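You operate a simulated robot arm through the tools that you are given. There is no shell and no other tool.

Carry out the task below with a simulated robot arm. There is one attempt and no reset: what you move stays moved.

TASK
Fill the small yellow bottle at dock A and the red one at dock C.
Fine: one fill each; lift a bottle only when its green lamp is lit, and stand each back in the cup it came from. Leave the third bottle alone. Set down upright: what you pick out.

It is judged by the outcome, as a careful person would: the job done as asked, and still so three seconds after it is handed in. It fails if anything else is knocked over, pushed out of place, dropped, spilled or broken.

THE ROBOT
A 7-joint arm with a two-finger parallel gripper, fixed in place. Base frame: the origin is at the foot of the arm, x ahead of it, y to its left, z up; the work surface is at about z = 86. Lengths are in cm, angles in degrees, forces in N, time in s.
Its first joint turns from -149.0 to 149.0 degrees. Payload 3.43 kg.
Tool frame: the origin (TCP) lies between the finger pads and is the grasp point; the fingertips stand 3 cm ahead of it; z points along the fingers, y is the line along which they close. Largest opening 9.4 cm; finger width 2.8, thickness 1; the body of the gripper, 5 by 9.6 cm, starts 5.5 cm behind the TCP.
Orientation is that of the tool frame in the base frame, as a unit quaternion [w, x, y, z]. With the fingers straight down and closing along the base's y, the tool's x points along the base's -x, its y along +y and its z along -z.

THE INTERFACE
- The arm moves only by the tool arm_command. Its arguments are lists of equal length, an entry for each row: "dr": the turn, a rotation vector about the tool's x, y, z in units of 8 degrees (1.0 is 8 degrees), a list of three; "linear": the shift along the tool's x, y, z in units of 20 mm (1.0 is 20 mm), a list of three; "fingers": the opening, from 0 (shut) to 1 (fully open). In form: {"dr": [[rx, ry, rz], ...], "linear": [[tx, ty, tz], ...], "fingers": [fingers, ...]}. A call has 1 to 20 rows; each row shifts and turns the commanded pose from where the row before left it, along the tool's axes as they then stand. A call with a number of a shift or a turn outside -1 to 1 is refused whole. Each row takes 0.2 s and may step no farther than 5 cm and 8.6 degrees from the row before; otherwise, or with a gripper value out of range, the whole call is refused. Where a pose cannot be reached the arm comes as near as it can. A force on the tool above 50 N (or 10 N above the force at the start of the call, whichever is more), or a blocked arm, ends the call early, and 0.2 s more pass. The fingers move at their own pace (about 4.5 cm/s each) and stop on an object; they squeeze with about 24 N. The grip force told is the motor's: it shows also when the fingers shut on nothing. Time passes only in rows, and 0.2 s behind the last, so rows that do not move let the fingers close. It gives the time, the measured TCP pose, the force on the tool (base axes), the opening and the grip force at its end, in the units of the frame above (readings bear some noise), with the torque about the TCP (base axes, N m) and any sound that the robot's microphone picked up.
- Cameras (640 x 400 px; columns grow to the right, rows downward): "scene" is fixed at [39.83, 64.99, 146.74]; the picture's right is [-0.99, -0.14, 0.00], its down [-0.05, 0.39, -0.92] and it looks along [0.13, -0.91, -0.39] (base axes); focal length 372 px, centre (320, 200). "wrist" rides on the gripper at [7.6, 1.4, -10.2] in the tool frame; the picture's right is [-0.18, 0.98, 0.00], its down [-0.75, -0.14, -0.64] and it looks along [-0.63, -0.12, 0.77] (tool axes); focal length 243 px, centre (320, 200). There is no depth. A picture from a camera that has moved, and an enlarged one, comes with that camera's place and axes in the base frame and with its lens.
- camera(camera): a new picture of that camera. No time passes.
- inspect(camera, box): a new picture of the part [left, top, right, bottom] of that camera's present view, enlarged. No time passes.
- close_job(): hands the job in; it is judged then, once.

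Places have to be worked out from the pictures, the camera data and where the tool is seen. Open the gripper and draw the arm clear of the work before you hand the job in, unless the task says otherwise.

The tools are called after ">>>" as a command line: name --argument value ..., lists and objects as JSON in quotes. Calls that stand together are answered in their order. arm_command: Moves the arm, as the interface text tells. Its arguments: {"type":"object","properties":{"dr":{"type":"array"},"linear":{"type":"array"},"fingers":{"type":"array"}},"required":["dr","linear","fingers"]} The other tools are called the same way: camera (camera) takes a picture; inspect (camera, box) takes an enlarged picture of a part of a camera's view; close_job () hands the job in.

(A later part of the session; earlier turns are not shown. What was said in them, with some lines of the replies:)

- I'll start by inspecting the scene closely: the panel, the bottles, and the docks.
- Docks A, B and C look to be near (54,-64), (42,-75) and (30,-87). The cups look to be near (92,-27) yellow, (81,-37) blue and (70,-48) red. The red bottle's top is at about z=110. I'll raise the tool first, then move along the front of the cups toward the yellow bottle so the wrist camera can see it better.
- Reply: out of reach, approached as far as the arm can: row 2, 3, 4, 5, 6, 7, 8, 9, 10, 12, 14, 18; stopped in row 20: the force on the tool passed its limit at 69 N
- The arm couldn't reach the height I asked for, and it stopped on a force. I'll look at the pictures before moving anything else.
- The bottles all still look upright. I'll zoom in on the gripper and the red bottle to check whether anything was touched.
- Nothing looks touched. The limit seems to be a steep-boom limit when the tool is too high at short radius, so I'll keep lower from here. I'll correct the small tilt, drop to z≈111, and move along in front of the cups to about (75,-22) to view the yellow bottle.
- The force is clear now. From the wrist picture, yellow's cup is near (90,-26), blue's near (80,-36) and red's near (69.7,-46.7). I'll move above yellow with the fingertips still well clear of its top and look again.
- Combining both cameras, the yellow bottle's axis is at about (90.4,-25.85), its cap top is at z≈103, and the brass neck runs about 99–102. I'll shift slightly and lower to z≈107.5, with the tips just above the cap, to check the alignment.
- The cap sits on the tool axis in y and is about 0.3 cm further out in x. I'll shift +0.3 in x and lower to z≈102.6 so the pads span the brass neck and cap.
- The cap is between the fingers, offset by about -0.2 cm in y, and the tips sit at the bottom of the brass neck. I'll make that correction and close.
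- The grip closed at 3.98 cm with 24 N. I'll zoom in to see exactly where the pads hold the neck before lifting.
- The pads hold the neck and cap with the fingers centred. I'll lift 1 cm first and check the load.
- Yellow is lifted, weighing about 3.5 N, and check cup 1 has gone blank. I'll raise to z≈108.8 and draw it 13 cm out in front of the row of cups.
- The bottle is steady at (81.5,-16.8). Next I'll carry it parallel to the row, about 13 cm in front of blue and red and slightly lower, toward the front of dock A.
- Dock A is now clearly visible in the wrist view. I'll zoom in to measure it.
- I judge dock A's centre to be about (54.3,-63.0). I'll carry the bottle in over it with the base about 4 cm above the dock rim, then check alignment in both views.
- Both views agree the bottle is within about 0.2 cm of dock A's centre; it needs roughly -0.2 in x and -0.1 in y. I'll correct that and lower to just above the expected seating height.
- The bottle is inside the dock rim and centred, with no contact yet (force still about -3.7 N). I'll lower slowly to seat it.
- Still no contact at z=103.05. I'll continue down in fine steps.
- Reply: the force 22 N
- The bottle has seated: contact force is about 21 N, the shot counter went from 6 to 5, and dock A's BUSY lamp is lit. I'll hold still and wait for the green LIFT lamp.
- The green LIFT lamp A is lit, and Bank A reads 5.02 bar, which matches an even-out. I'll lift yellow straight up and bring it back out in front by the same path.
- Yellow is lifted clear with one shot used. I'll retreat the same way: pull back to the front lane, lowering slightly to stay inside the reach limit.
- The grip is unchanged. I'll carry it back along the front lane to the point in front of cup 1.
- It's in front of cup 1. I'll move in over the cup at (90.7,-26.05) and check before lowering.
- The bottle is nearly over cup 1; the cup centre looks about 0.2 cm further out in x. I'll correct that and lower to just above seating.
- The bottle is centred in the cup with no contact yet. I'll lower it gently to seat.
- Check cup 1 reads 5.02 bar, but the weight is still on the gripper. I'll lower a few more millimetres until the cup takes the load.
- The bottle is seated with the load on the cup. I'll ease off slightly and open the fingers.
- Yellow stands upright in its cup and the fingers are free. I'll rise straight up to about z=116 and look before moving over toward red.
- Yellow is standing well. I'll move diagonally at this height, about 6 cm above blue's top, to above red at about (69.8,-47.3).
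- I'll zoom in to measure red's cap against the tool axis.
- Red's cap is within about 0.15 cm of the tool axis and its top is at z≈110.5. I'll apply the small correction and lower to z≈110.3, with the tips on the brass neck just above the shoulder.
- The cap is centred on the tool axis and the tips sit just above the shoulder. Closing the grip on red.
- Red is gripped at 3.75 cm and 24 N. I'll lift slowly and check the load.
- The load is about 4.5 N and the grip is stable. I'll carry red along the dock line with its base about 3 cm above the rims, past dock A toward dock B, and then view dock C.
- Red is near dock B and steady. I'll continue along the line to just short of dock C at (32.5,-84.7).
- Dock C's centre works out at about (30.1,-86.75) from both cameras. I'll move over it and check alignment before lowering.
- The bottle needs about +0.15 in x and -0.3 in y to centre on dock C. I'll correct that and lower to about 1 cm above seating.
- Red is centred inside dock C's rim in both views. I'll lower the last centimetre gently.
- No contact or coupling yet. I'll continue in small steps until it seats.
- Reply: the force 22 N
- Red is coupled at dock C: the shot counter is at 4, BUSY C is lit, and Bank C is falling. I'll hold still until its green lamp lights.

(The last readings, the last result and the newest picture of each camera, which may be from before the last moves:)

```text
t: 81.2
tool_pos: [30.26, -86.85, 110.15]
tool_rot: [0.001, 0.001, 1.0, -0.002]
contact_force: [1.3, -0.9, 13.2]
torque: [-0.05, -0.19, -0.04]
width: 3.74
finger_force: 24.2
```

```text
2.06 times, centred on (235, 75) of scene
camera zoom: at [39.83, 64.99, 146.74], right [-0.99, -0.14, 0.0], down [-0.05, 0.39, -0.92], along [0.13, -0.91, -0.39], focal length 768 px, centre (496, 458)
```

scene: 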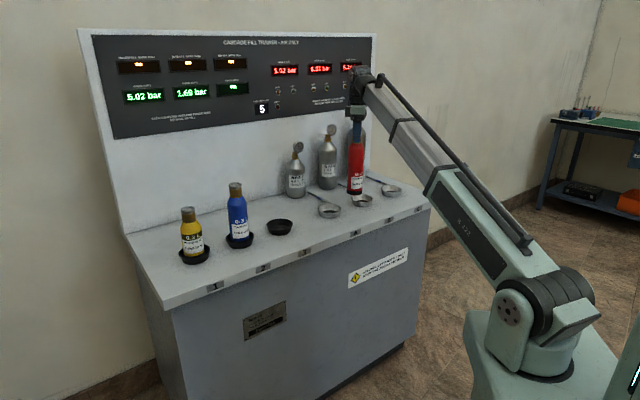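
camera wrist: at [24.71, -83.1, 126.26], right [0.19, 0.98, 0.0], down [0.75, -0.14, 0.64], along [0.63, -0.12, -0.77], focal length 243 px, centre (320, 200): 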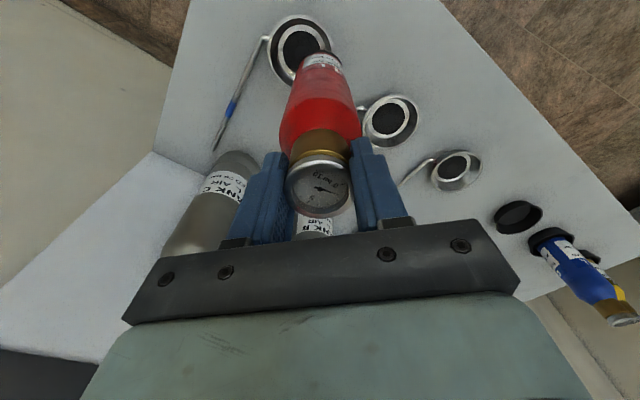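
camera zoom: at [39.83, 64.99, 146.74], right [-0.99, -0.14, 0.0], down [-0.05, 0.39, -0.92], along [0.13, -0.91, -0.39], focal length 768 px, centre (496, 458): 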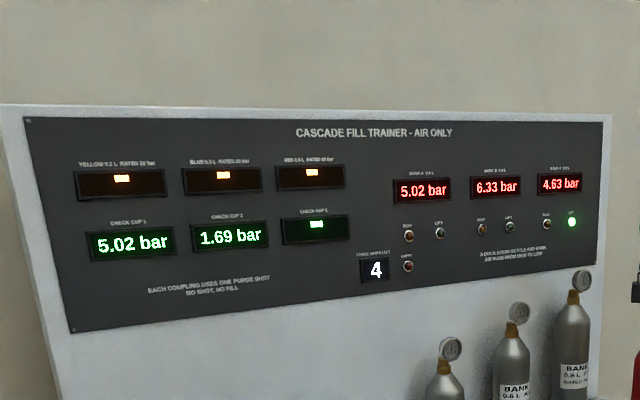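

Green LIFT C is lit and Bank C is at 4.63 bar, as expected for an even-out. I'll lift red straight up.

>>> arm_command --dr '[[0, 0, 0], [0, 0, 0], [0, 0, 0], [0, 0, 0], [0, 0, 0], [0, 0, 0], [0, 0, 0], [0, 0, 0], [0, 0, 0], [0, 0, 0], [0, 0, 0]]' --linear '[[0, 0, -0.15], [0, 0, -0.25], [0, 0, -0.3], [0, 0, -0.35], [0, 0, -0.35], [0, 0, -0.35], [0, 0, -0.35], [0, 0, -0.35], [0, 0, -0.3], [0, 0, -0.15], [0, 0, 0]]' --fingers '[0, 0, 0, 0, 0, 0, 0, 0, 0, 0, 0]'

>>> camera --camera "wrist"

>>> camera --camera "scene"

```text
t: 83.6
tool_pos: [30.23, -86.93, 115.9]
tool_rot: [0.0, 0.002, 1.0, -0.001]
contact_force: [0.1, -0.6, -5.9]
torque: [-0.03, 0.01, 0.0]
width: 3.74
finger_force: 24.1
```

```text
taken
camera wrist: at [22.62, -85.38, 126.08], right [0.19, 0.98, 0.0], down [0.75, -0.14, 0.64], along [0.63, -0.12, -0.77], focal length 243 px, centre (320, 200)
```

wrist: 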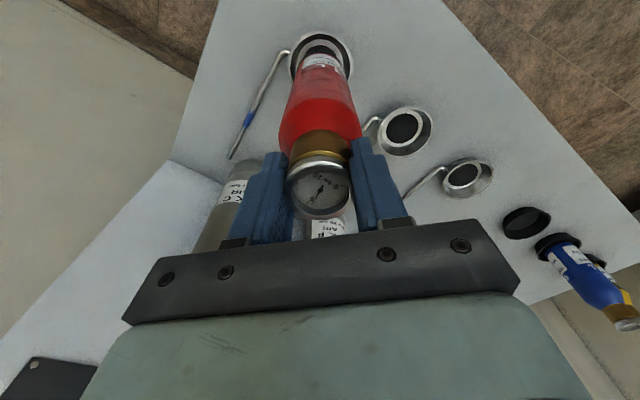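

```text
taken
```

scene: 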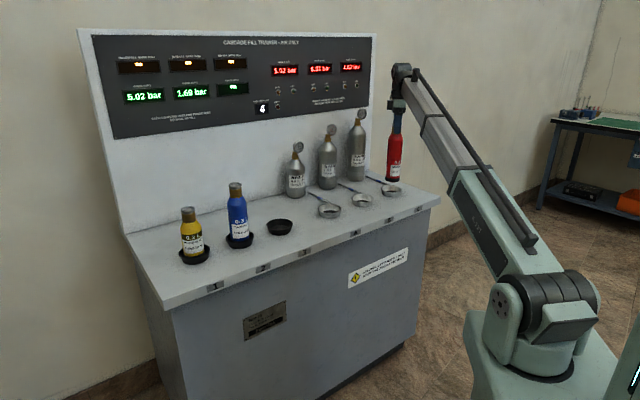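

Red is lifted clear at z=115.9 with one shot used. I'll carry it back along the same line toward cup 3.

>>> arm_command --dr '[[0, 0, 0], [0, 0, 0], [0, 0, 0], [0, 0, 0], [0, 0, 0], [0, 0, 0], [0, 0, 0], [0, 0, 0], [0, 0, 0], [0, 0, 0], [0, 0, 0], [0, 0, 0], [0, 0, 0], [0, 0, 0], [0, 0, 0], [0, 0, 0], [0, 0, 0], [0, 0, 0], [0, 0, 0], [0, 0, 0]]' --linear '[[-0.3, 0.3, 0], [-0.6, 0.6, 0], [-0.75, 0.75, 0], [-0.75, 0.75, 0], [-0.75, 0.75, 0], [-0.75, 0.75, 0], [-0.75, 0.75, 0], [-0.75, 0.75, 0], [-0.75, 0.75, 0], [-0.75, 0.75, 0], [-0.75, 0.75, 0], [-0.75, 0.75, 0], [-0.75, 0.75, 0], [-0.75, 0.75, 0], [-0.75, 0.75, 0], [-0.75, 0.75, 0], [-0.75, 0.75, 0], [-0.5, 0.5, 0], [-0.25, 0.25, 0], [0, 0, 0]]' --fingers '[0, 0, 0, 0, 0, 0, 0, 0, 0, 0, 0, 0, 0, 0, 0, 0, 0, 0, 0, 0]'

>>> camera --camera "wrist"

```text
t: 87.8
tool_pos: [56.33, -60.99, 115.93]
tool_rot: [0.001, 0.002, 1.0, -0.001]
contact_force: [-0.8, 0.5, -5.0]
torque: [0.01, -0.01, -0.01]
width: 3.74
finger_force: 24.1
```

```text
taken
camera wrist: at [48.58, -59.55, 126.01], right [0.19, 0.98, 0.0], down [0.75, -0.14, 0.64], along [0.63, -0.12, -0.77], focal length 243 px, centre (320, 200)
```

wrist: 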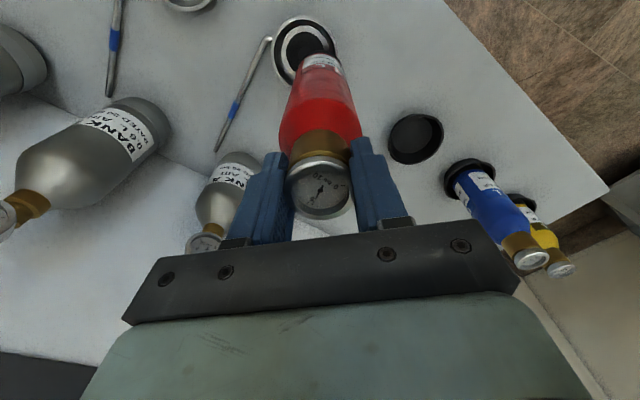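

Cup 3 is empty and visible ahead. I'll move the remaining 13.5 cm per axis to above it.

>>> arm_command --dr '[[0, 0, 0], [0, 0, 0], [0, 0, 0], [0, 0, 0], [0, 0, 0], [0, 0, 0], [0, 0, 0], [0, 0, 0], [0, 0, 0], [0, 0, 0], [0, 0, 0], [0, 0, 0], [0, 0, 0]]' --linear '[[-0.3, 0.3, 0], [-0.6, 0.6, 0], [-0.75, 0.76, 0], [-0.75, 0.76, 0], [-0.75, 0.76, 0], [-0.75, 0.76, 0], [-0.75, 0.76, 0], [-0.75, 0.76, 0], [-0.6, 0.6, 0], [-0.4, 0.42, 0], [-0.22, 0.22, 0], [-0.1, 0.1, 0], [0, 0, 0]]' --fingers '[0, 0, 0, 0, 0, 0, 0, 0, 0, 0, 0, 0, 0]'

>>> inspect --camera "wrist" --box '[240, 20, 400, 180]'

>>> inspect --camera "scene" --box '[230, 150, 330, 250]'

```text
t: 90.6
tool_pos: [69.54, -47.61, 115.92]
tool_rot: [0.001, 0.001, 1.0, -0.001]
contact_force: [-1.0, 0.7, -5.6]
torque: [-0.01, 0.05, 0.04]
width: 3.75
finger_force: 24.2
```

```text
2.50 times, centred on (320, 100) of wrist
camera zoom: at [62.02, -46.01, 126.05], right [0.19, 0.98, 0.0], down [0.75, -0.14, 0.64], along [0.63, -0.12, -0.77], focal length 606 px, centre (320, 450)
```

zoom: 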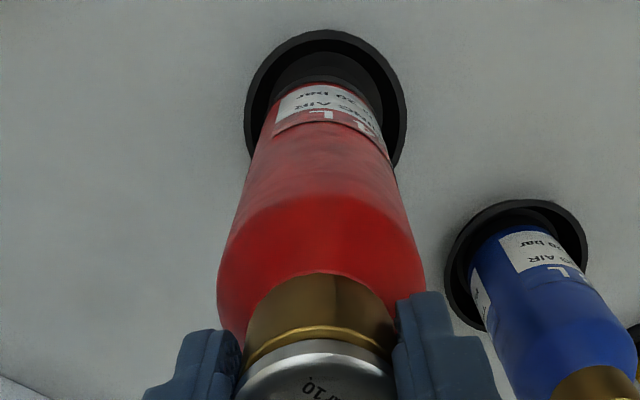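

```text
4.00 times, centred on (280, 200) of scene
camera zoom: at [39.83, 64.99, 146.74], right [-0.99, -0.14, 0.0], down [-0.05, 0.39, -0.92], along [0.13, -0.91, -0.39], focal length 1489 px, centre (480, 200)
```

zoom: 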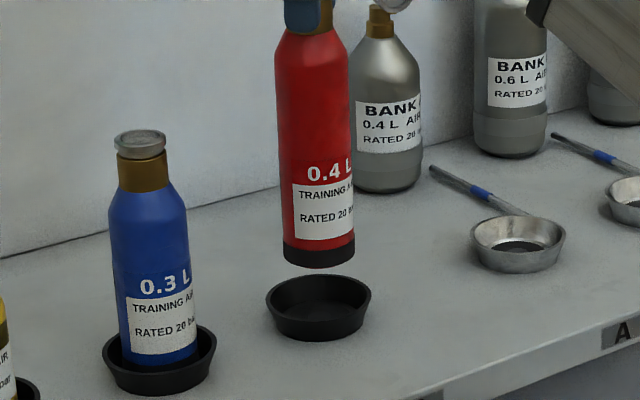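

Cup 3's centre is about +0.2 cm in x and +0.24 cm in y from the tool, which agrees with the original pick-up position. I'll correct and lower to about 1 cm above seating.

>>> arm_command --dr '[[0, 0, 0], [0, 0, 0], [0, 0, 0], [0, 0, 0], [0, 0, 0], [0, 0, 0], [0, 0, 0], [0, 0, 0], [0, 0, 0], [0, 0, 0], [0, 0, 0]]' --linear '[[-0.1, 0.12, 0], [0, 0, 0], [0, 0, 0.2], [0, 0, 0.3], [0, 0, 0.35], [0, 0, 0.35], [0, 0, 0.35], [0, 0, 0.35], [0, 0, 0.3], [0, 0, 0.15], [0, 0, 0]]' --fingers '[0, 0, 0, 0, 0, 0, 0, 0, 0, 0, 0]'

>>> inspect --camera "wrist" --box '[240, 20, 400, 180]'

>>> inspect --camera "scene" --box '[230, 150, 330, 250]'

```text
t: 93.0
tool_pos: [69.91, -47.35, 111.22]
tool_rot: [0.001, 0.002, 1.0, 0.0]
contact_force: [0.0, 0.2, -5.8]
torque: [0.01, -0.06, 0.03]
width: 3.74
finger_force: 23.9
```

```text
2.50 times, centred on (320, 100) of wrist
camera zoom: at [62.26, -45.81, 121.36], right [0.19, 0.98, 0.0], down [0.75, -0.14, 0.64], along [0.63, -0.12, -0.76], focal length 606 px, centre (320, 450)
```

zoom: 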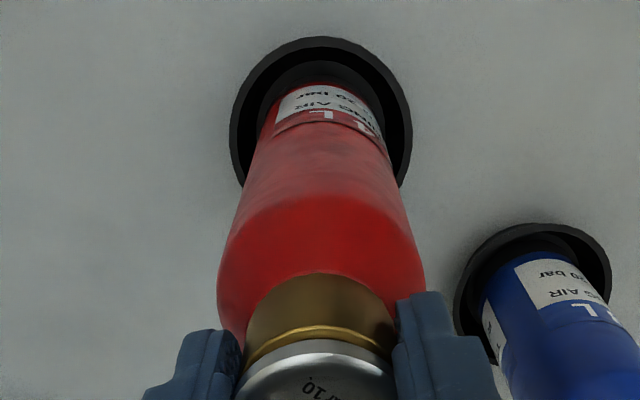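

```text
4.00 times, centred on (280, 200) of scene
camera zoom: at [39.83, 64.99, 146.74], right [-0.99, -0.14, 0.0], down [-0.05, 0.39, -0.92], along [0.13, -0.91, -0.39], focal length 1489 px, centre (480, 200)
```

zoom: 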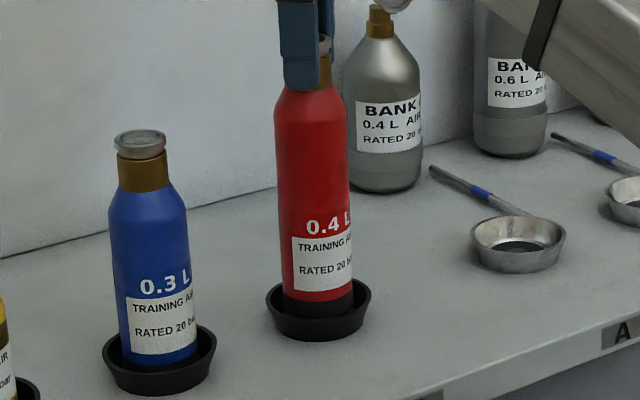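

It's centred in cup 3. I'll lower gently onto the cup floor.

>>> arm_command --dr '[[0, 0, 0], [0, 0, 0], [0, 0, 0], [0, 0, 0], [0, 0, 0], [0, 0, 0], [0, 0, 0]]' --linear '[[0, 0, 0.1], [0, 0, 0.1], [0, 0, 0.1], [0, 0, 0.08], [0, 0, 0.06], [0, 0, 0.05], [0, 0, 0]]' --fingers '[0, 0, 0, 0, 0, 0, 0]'

```text
t: 94.6
tool_pos: [70.12, -47.43, 110.25]
tool_rot: [0.001, 0.002, 1.0, -0.001]
contact_force: [0.5, 0.6, -5.6]
torque: [0.01, 0.02, 0.02]
width: 3.75
finger_force: 23.5
```

Not loaded yet, so I'll lower a few more millimetres.

>>> arm_command --dr '[[0, 0, 0], [0, 0, 0], [0, 0, 0], [0, 0, 0]]' --linear '[[0, 0, 0.06], [0, 0, 0.05], [0, 0, 0], [0, 0, 0]]' --fingers '[0, 0, 0, 0]'

>>> inspect --camera "scene" --box '[80, 25, 390, 125]'

>>> inspect --camera "scene" --box '[230, 150, 330, 250]'

```text
t: 95.6
tool_pos: [69.91, -47.34, 110.01]
tool_rot: [0.003, 0.002, 1.0, -0.001]
contact_force: [2.3, -0.7, 17.4]
torque: [-0.06, -0.14, 0.01]
width: 3.74
finger_force: 24.5
```

```text
2.06 times, centred on (235, 75) of scene
camera zoom: at [39.83, 64.99, 146.74], right [-0.99, -0.14, 0.0], down [-0.05, 0.39, -0.92], along [0.13, -0.91, -0.39], focal length 768 px, centre (496, 458)
```

zoom: 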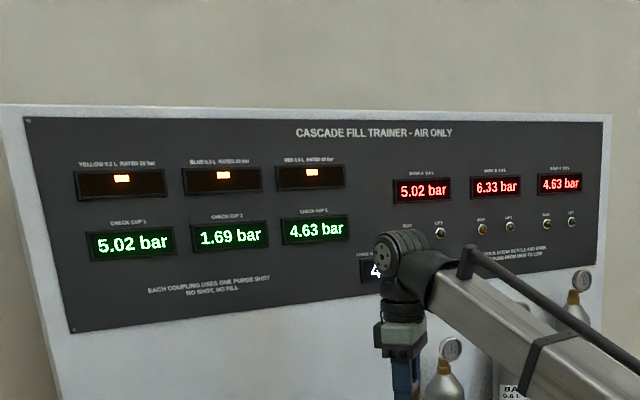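

```text
4.00 times, centred on (280, 200) of scene
camera zoom: at [39.83, 64.99, 146.74], right [-0.99, -0.14, 0.0], down [-0.05, 0.39, -0.92], along [0.13, -0.91, -0.39], focal length 1489 px, centre (480, 200)
```

zoom: 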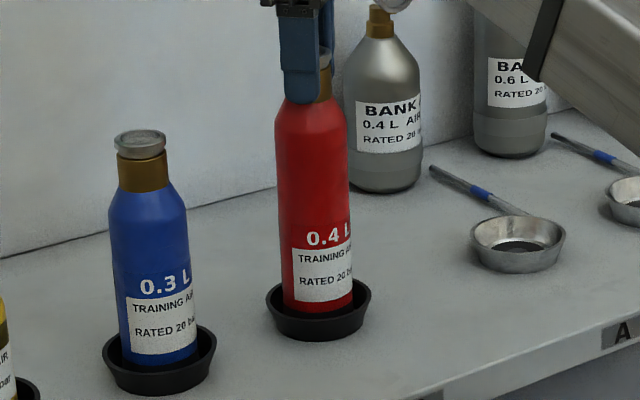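

Red is seated, with the load on the cup and check cup 3 reading 4.63 bar. I'll ease off the pressure slightly and open the fingers.

>>> arm_command --dr '[[0, 0, 0], [0, 0, 0], [0, 0, 0], [0, 0, 0], [0, 0, 0], [0, 0, 0], [0, 0, 0]]' --linear '[[0, 0, -0.04], [0, 0, 0], [0, 0, 0], [0, 0, 0], [0, 0, 0], [0, 0, 0], [0, 0, 0]]' --fingers '[0, 0, 0.5, 0.7, 1, 1, 1]'

>>> camera --camera "wrist"

>>> inspect --camera "scene" --box '[230, 130, 330, 250]'

```text
t: 97.2
tool_pos: [69.93, -47.34, 110.08]
tool_rot: [0.0, 0.001, 1.0, -0.001]
contact_force: [0.2, -0.8, 0.1]
torque: [0.01, -0.02, -0.03]
width: 9.42
finger_force: 0.1
```

```text
taken
camera wrist: at [62.25, -45.85, 120.24], right [0.19, 0.98, 0.0], down [0.75, -0.14, 0.64], along [0.63, -0.12, -0.77], focal length 243 px, centre (320, 200)
```

wrist: 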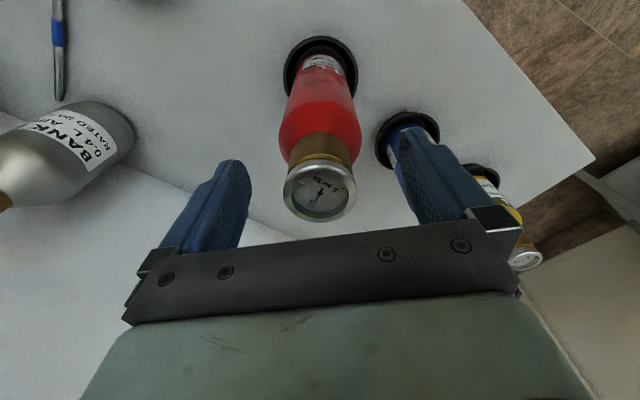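

```text
3.33 times, centred on (280, 190) of scene
camera zoom: at [39.83, 64.99, 146.74], right [-0.99, -0.14, 0.0], down [-0.05, 0.39, -0.92], along [0.13, -0.91, -0.39], focal length 1241 px, centre (453, 233)
```

zoom: 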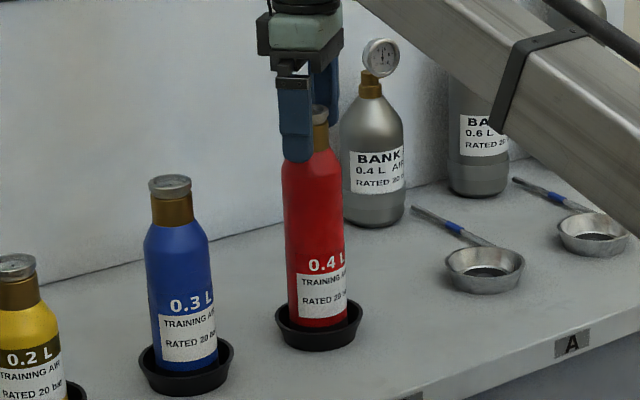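

Red stands upright and free. I'll rise straight up clear of its cap.

>>> arm_command --dr '[[0, 0, 0], [0, 0, 0], [0, 0, 0], [0, 0, 0], [0, 0, 0], [0, 0, 0], [0, 0, 0], [0, 0, 0], [0, 0, 0]]' --linear '[[0, 0, -0.2], [0, 0, -0.35], [0, 0, -0.45], [0, 0, -0.45], [0, 0, -0.45], [0, 0, -0.45], [0, 0, -0.4], [0, 0, -0.25], [0, 0, 0]]' --fingers '[1, 1, 1, 1, 1, 1, 1, 1, 1]'

>>> camera --camera "wrist"

```text
t: 99.2
tool_pos: [69.77, -47.36, 116.07]
tool_rot: [0.0, 0.002, 1.0, -0.002]
contact_force: [-0.8, -0.4, 0.6]
torque: [0.02, -0.01, 0.01]
width: 9.39
finger_force: 0.0
```

```text
taken
camera wrist: at [62.24, -45.82, 126.23], right [0.19, 0.98, 0.0], down [0.75, -0.14, 0.64], along [0.63, -0.12, -0.77], focal length 243 px, centre (320, 200)
```

wrist: 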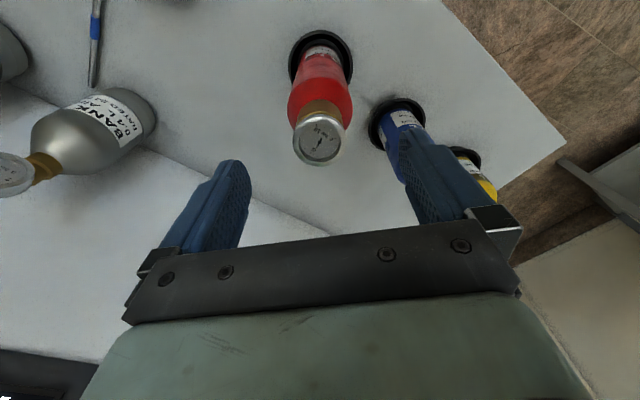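

Red is standing freely. I'll draw the arm back toward the base, away from the bottles, lowering to stay inside the reach limit.

>>> arm_command --dr '[[0, 0, 0], [0, 0, 0], [0, 0, 0], [0, 0, 0], [0, 0, 0], [0, 0, 0], [0, 0, 0], [0, 0, 0], [0, 0, 0], [0, 0, 0], [0, 0, 0]]' --linear '[[0.4, 0, 0.1], [0.6, 0, 0.15], [0.6, 0, 0.15], [0.6, 0, 0.35], [0.6, 0, 0.4], [0.6, 0, 0.4], [0.6, 0.5, 0.4], [0.6, 0.6, 0.4], [0.6, 0.6, 0.4], [0.5, 0.5, 0.3], [0, 0, 0]]' --fingers '[1, 1, 1, 1, 1, 1, 1, 1, 1, 1, 1]'

>>> camera --camera "scene"

>>> camera --camera "wrist"

>>> inspect --camera "scene" --box '[80, 25, 390, 125]'

>>> inspect --camera "scene" --box '[160, 150, 320, 270]'

```text
t: 101.6
tool_pos: [58.4, -42.77, 109.91]
tool_rot: [0.001, 0.002, 1.0, -0.001]
contact_force: [0.6, -0.4, 0.0]
torque: [0.02, 0.01, 0.0]
width: 9.4
finger_force: 0.1
```

```text
taken
```

scene: 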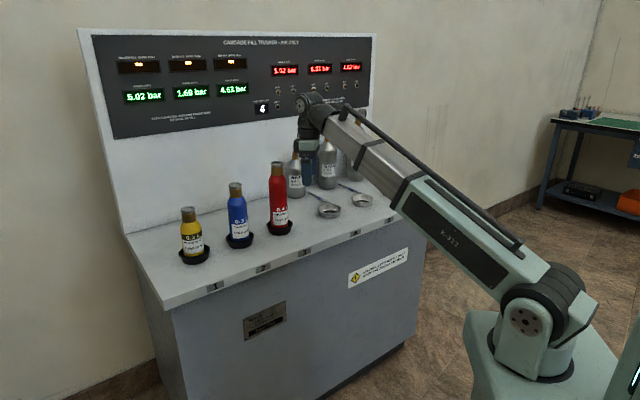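

```text
taken
camera wrist: at [50.83, -41.26, 120.11], right [0.19, 0.98, 0.0], down [0.75, -0.14, 0.64], along [0.63, -0.12, -0.77], focal length 243 px, centre (320, 200)
```

wrist: 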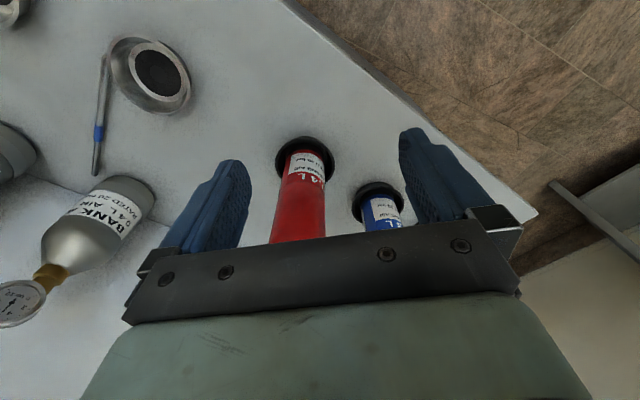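

```text
2.06 times, centred on (235, 75) of scene
camera zoom: at [39.83, 64.99, 146.74], right [-0.99, -0.14, 0.0], down [-0.05, 0.39, -0.92], along [0.13, -0.91, -0.39], focal length 768 px, centre (496, 458)
```

zoom: 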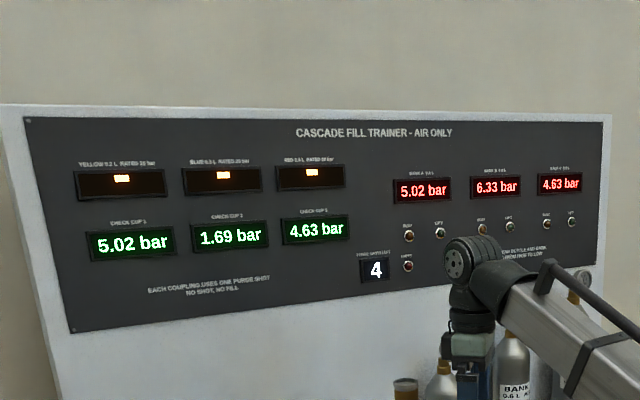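

```text
3.33 times, centred on (240, 210) of scene
camera zoom: at [39.83, 64.99, 146.74], right [-0.99, -0.14, 0.0], down [-0.05, 0.39, -0.92], along [0.13, -0.91, -0.39], focal length 1241 px, centre (587, 167)
```

zoom: 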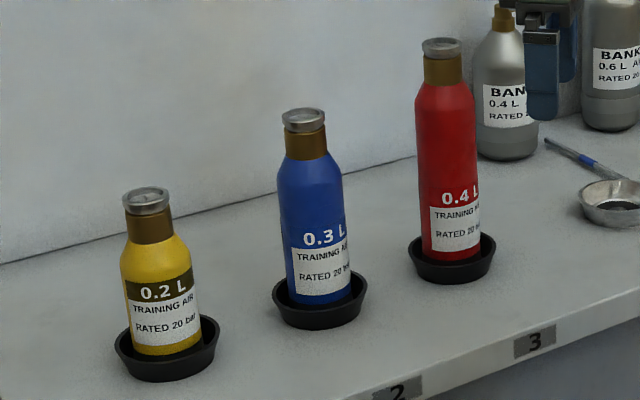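

All three bottles stand upright in their own cups. Yellow reads 5.02 bar, red 4.63 bar, and blue is untouched at 1.69 bar. Exactly two shots were used, and the gripper is open and clear. Handing in the job.

>>> close_job

```text
The job is handed in.
```

The yellow bottle was filled once at dock A and the red one once at dock C. Both are back upright in the cups they came from.

| Bottle | Before | After | Dock |
|---|---|---|---|
| Yellow (cup 1) | 1.76 bar | 5.02 bar | A |
| Red (cup 3) | 1.21 bar | 4.63 bar | C |
| Blue (cup 2) | 1.69 bar | 1.69 bar | not touched |

- **Lifting:** I took each bottle off its dock only after its green lamp was lit. The purge shot counter went from 6 to 4, one shot per fill.
- **Force stop:** Early on, before I had picked anything up, a move stopped on a 69 N force reading while the arm was at its reach limit. The pictures showed no contact and no bottle out of place, and the force was gone after the next move.
- **At hand-in:** Nothing was knocked over or moved, and the gripper was open and drawn back from the bottles.
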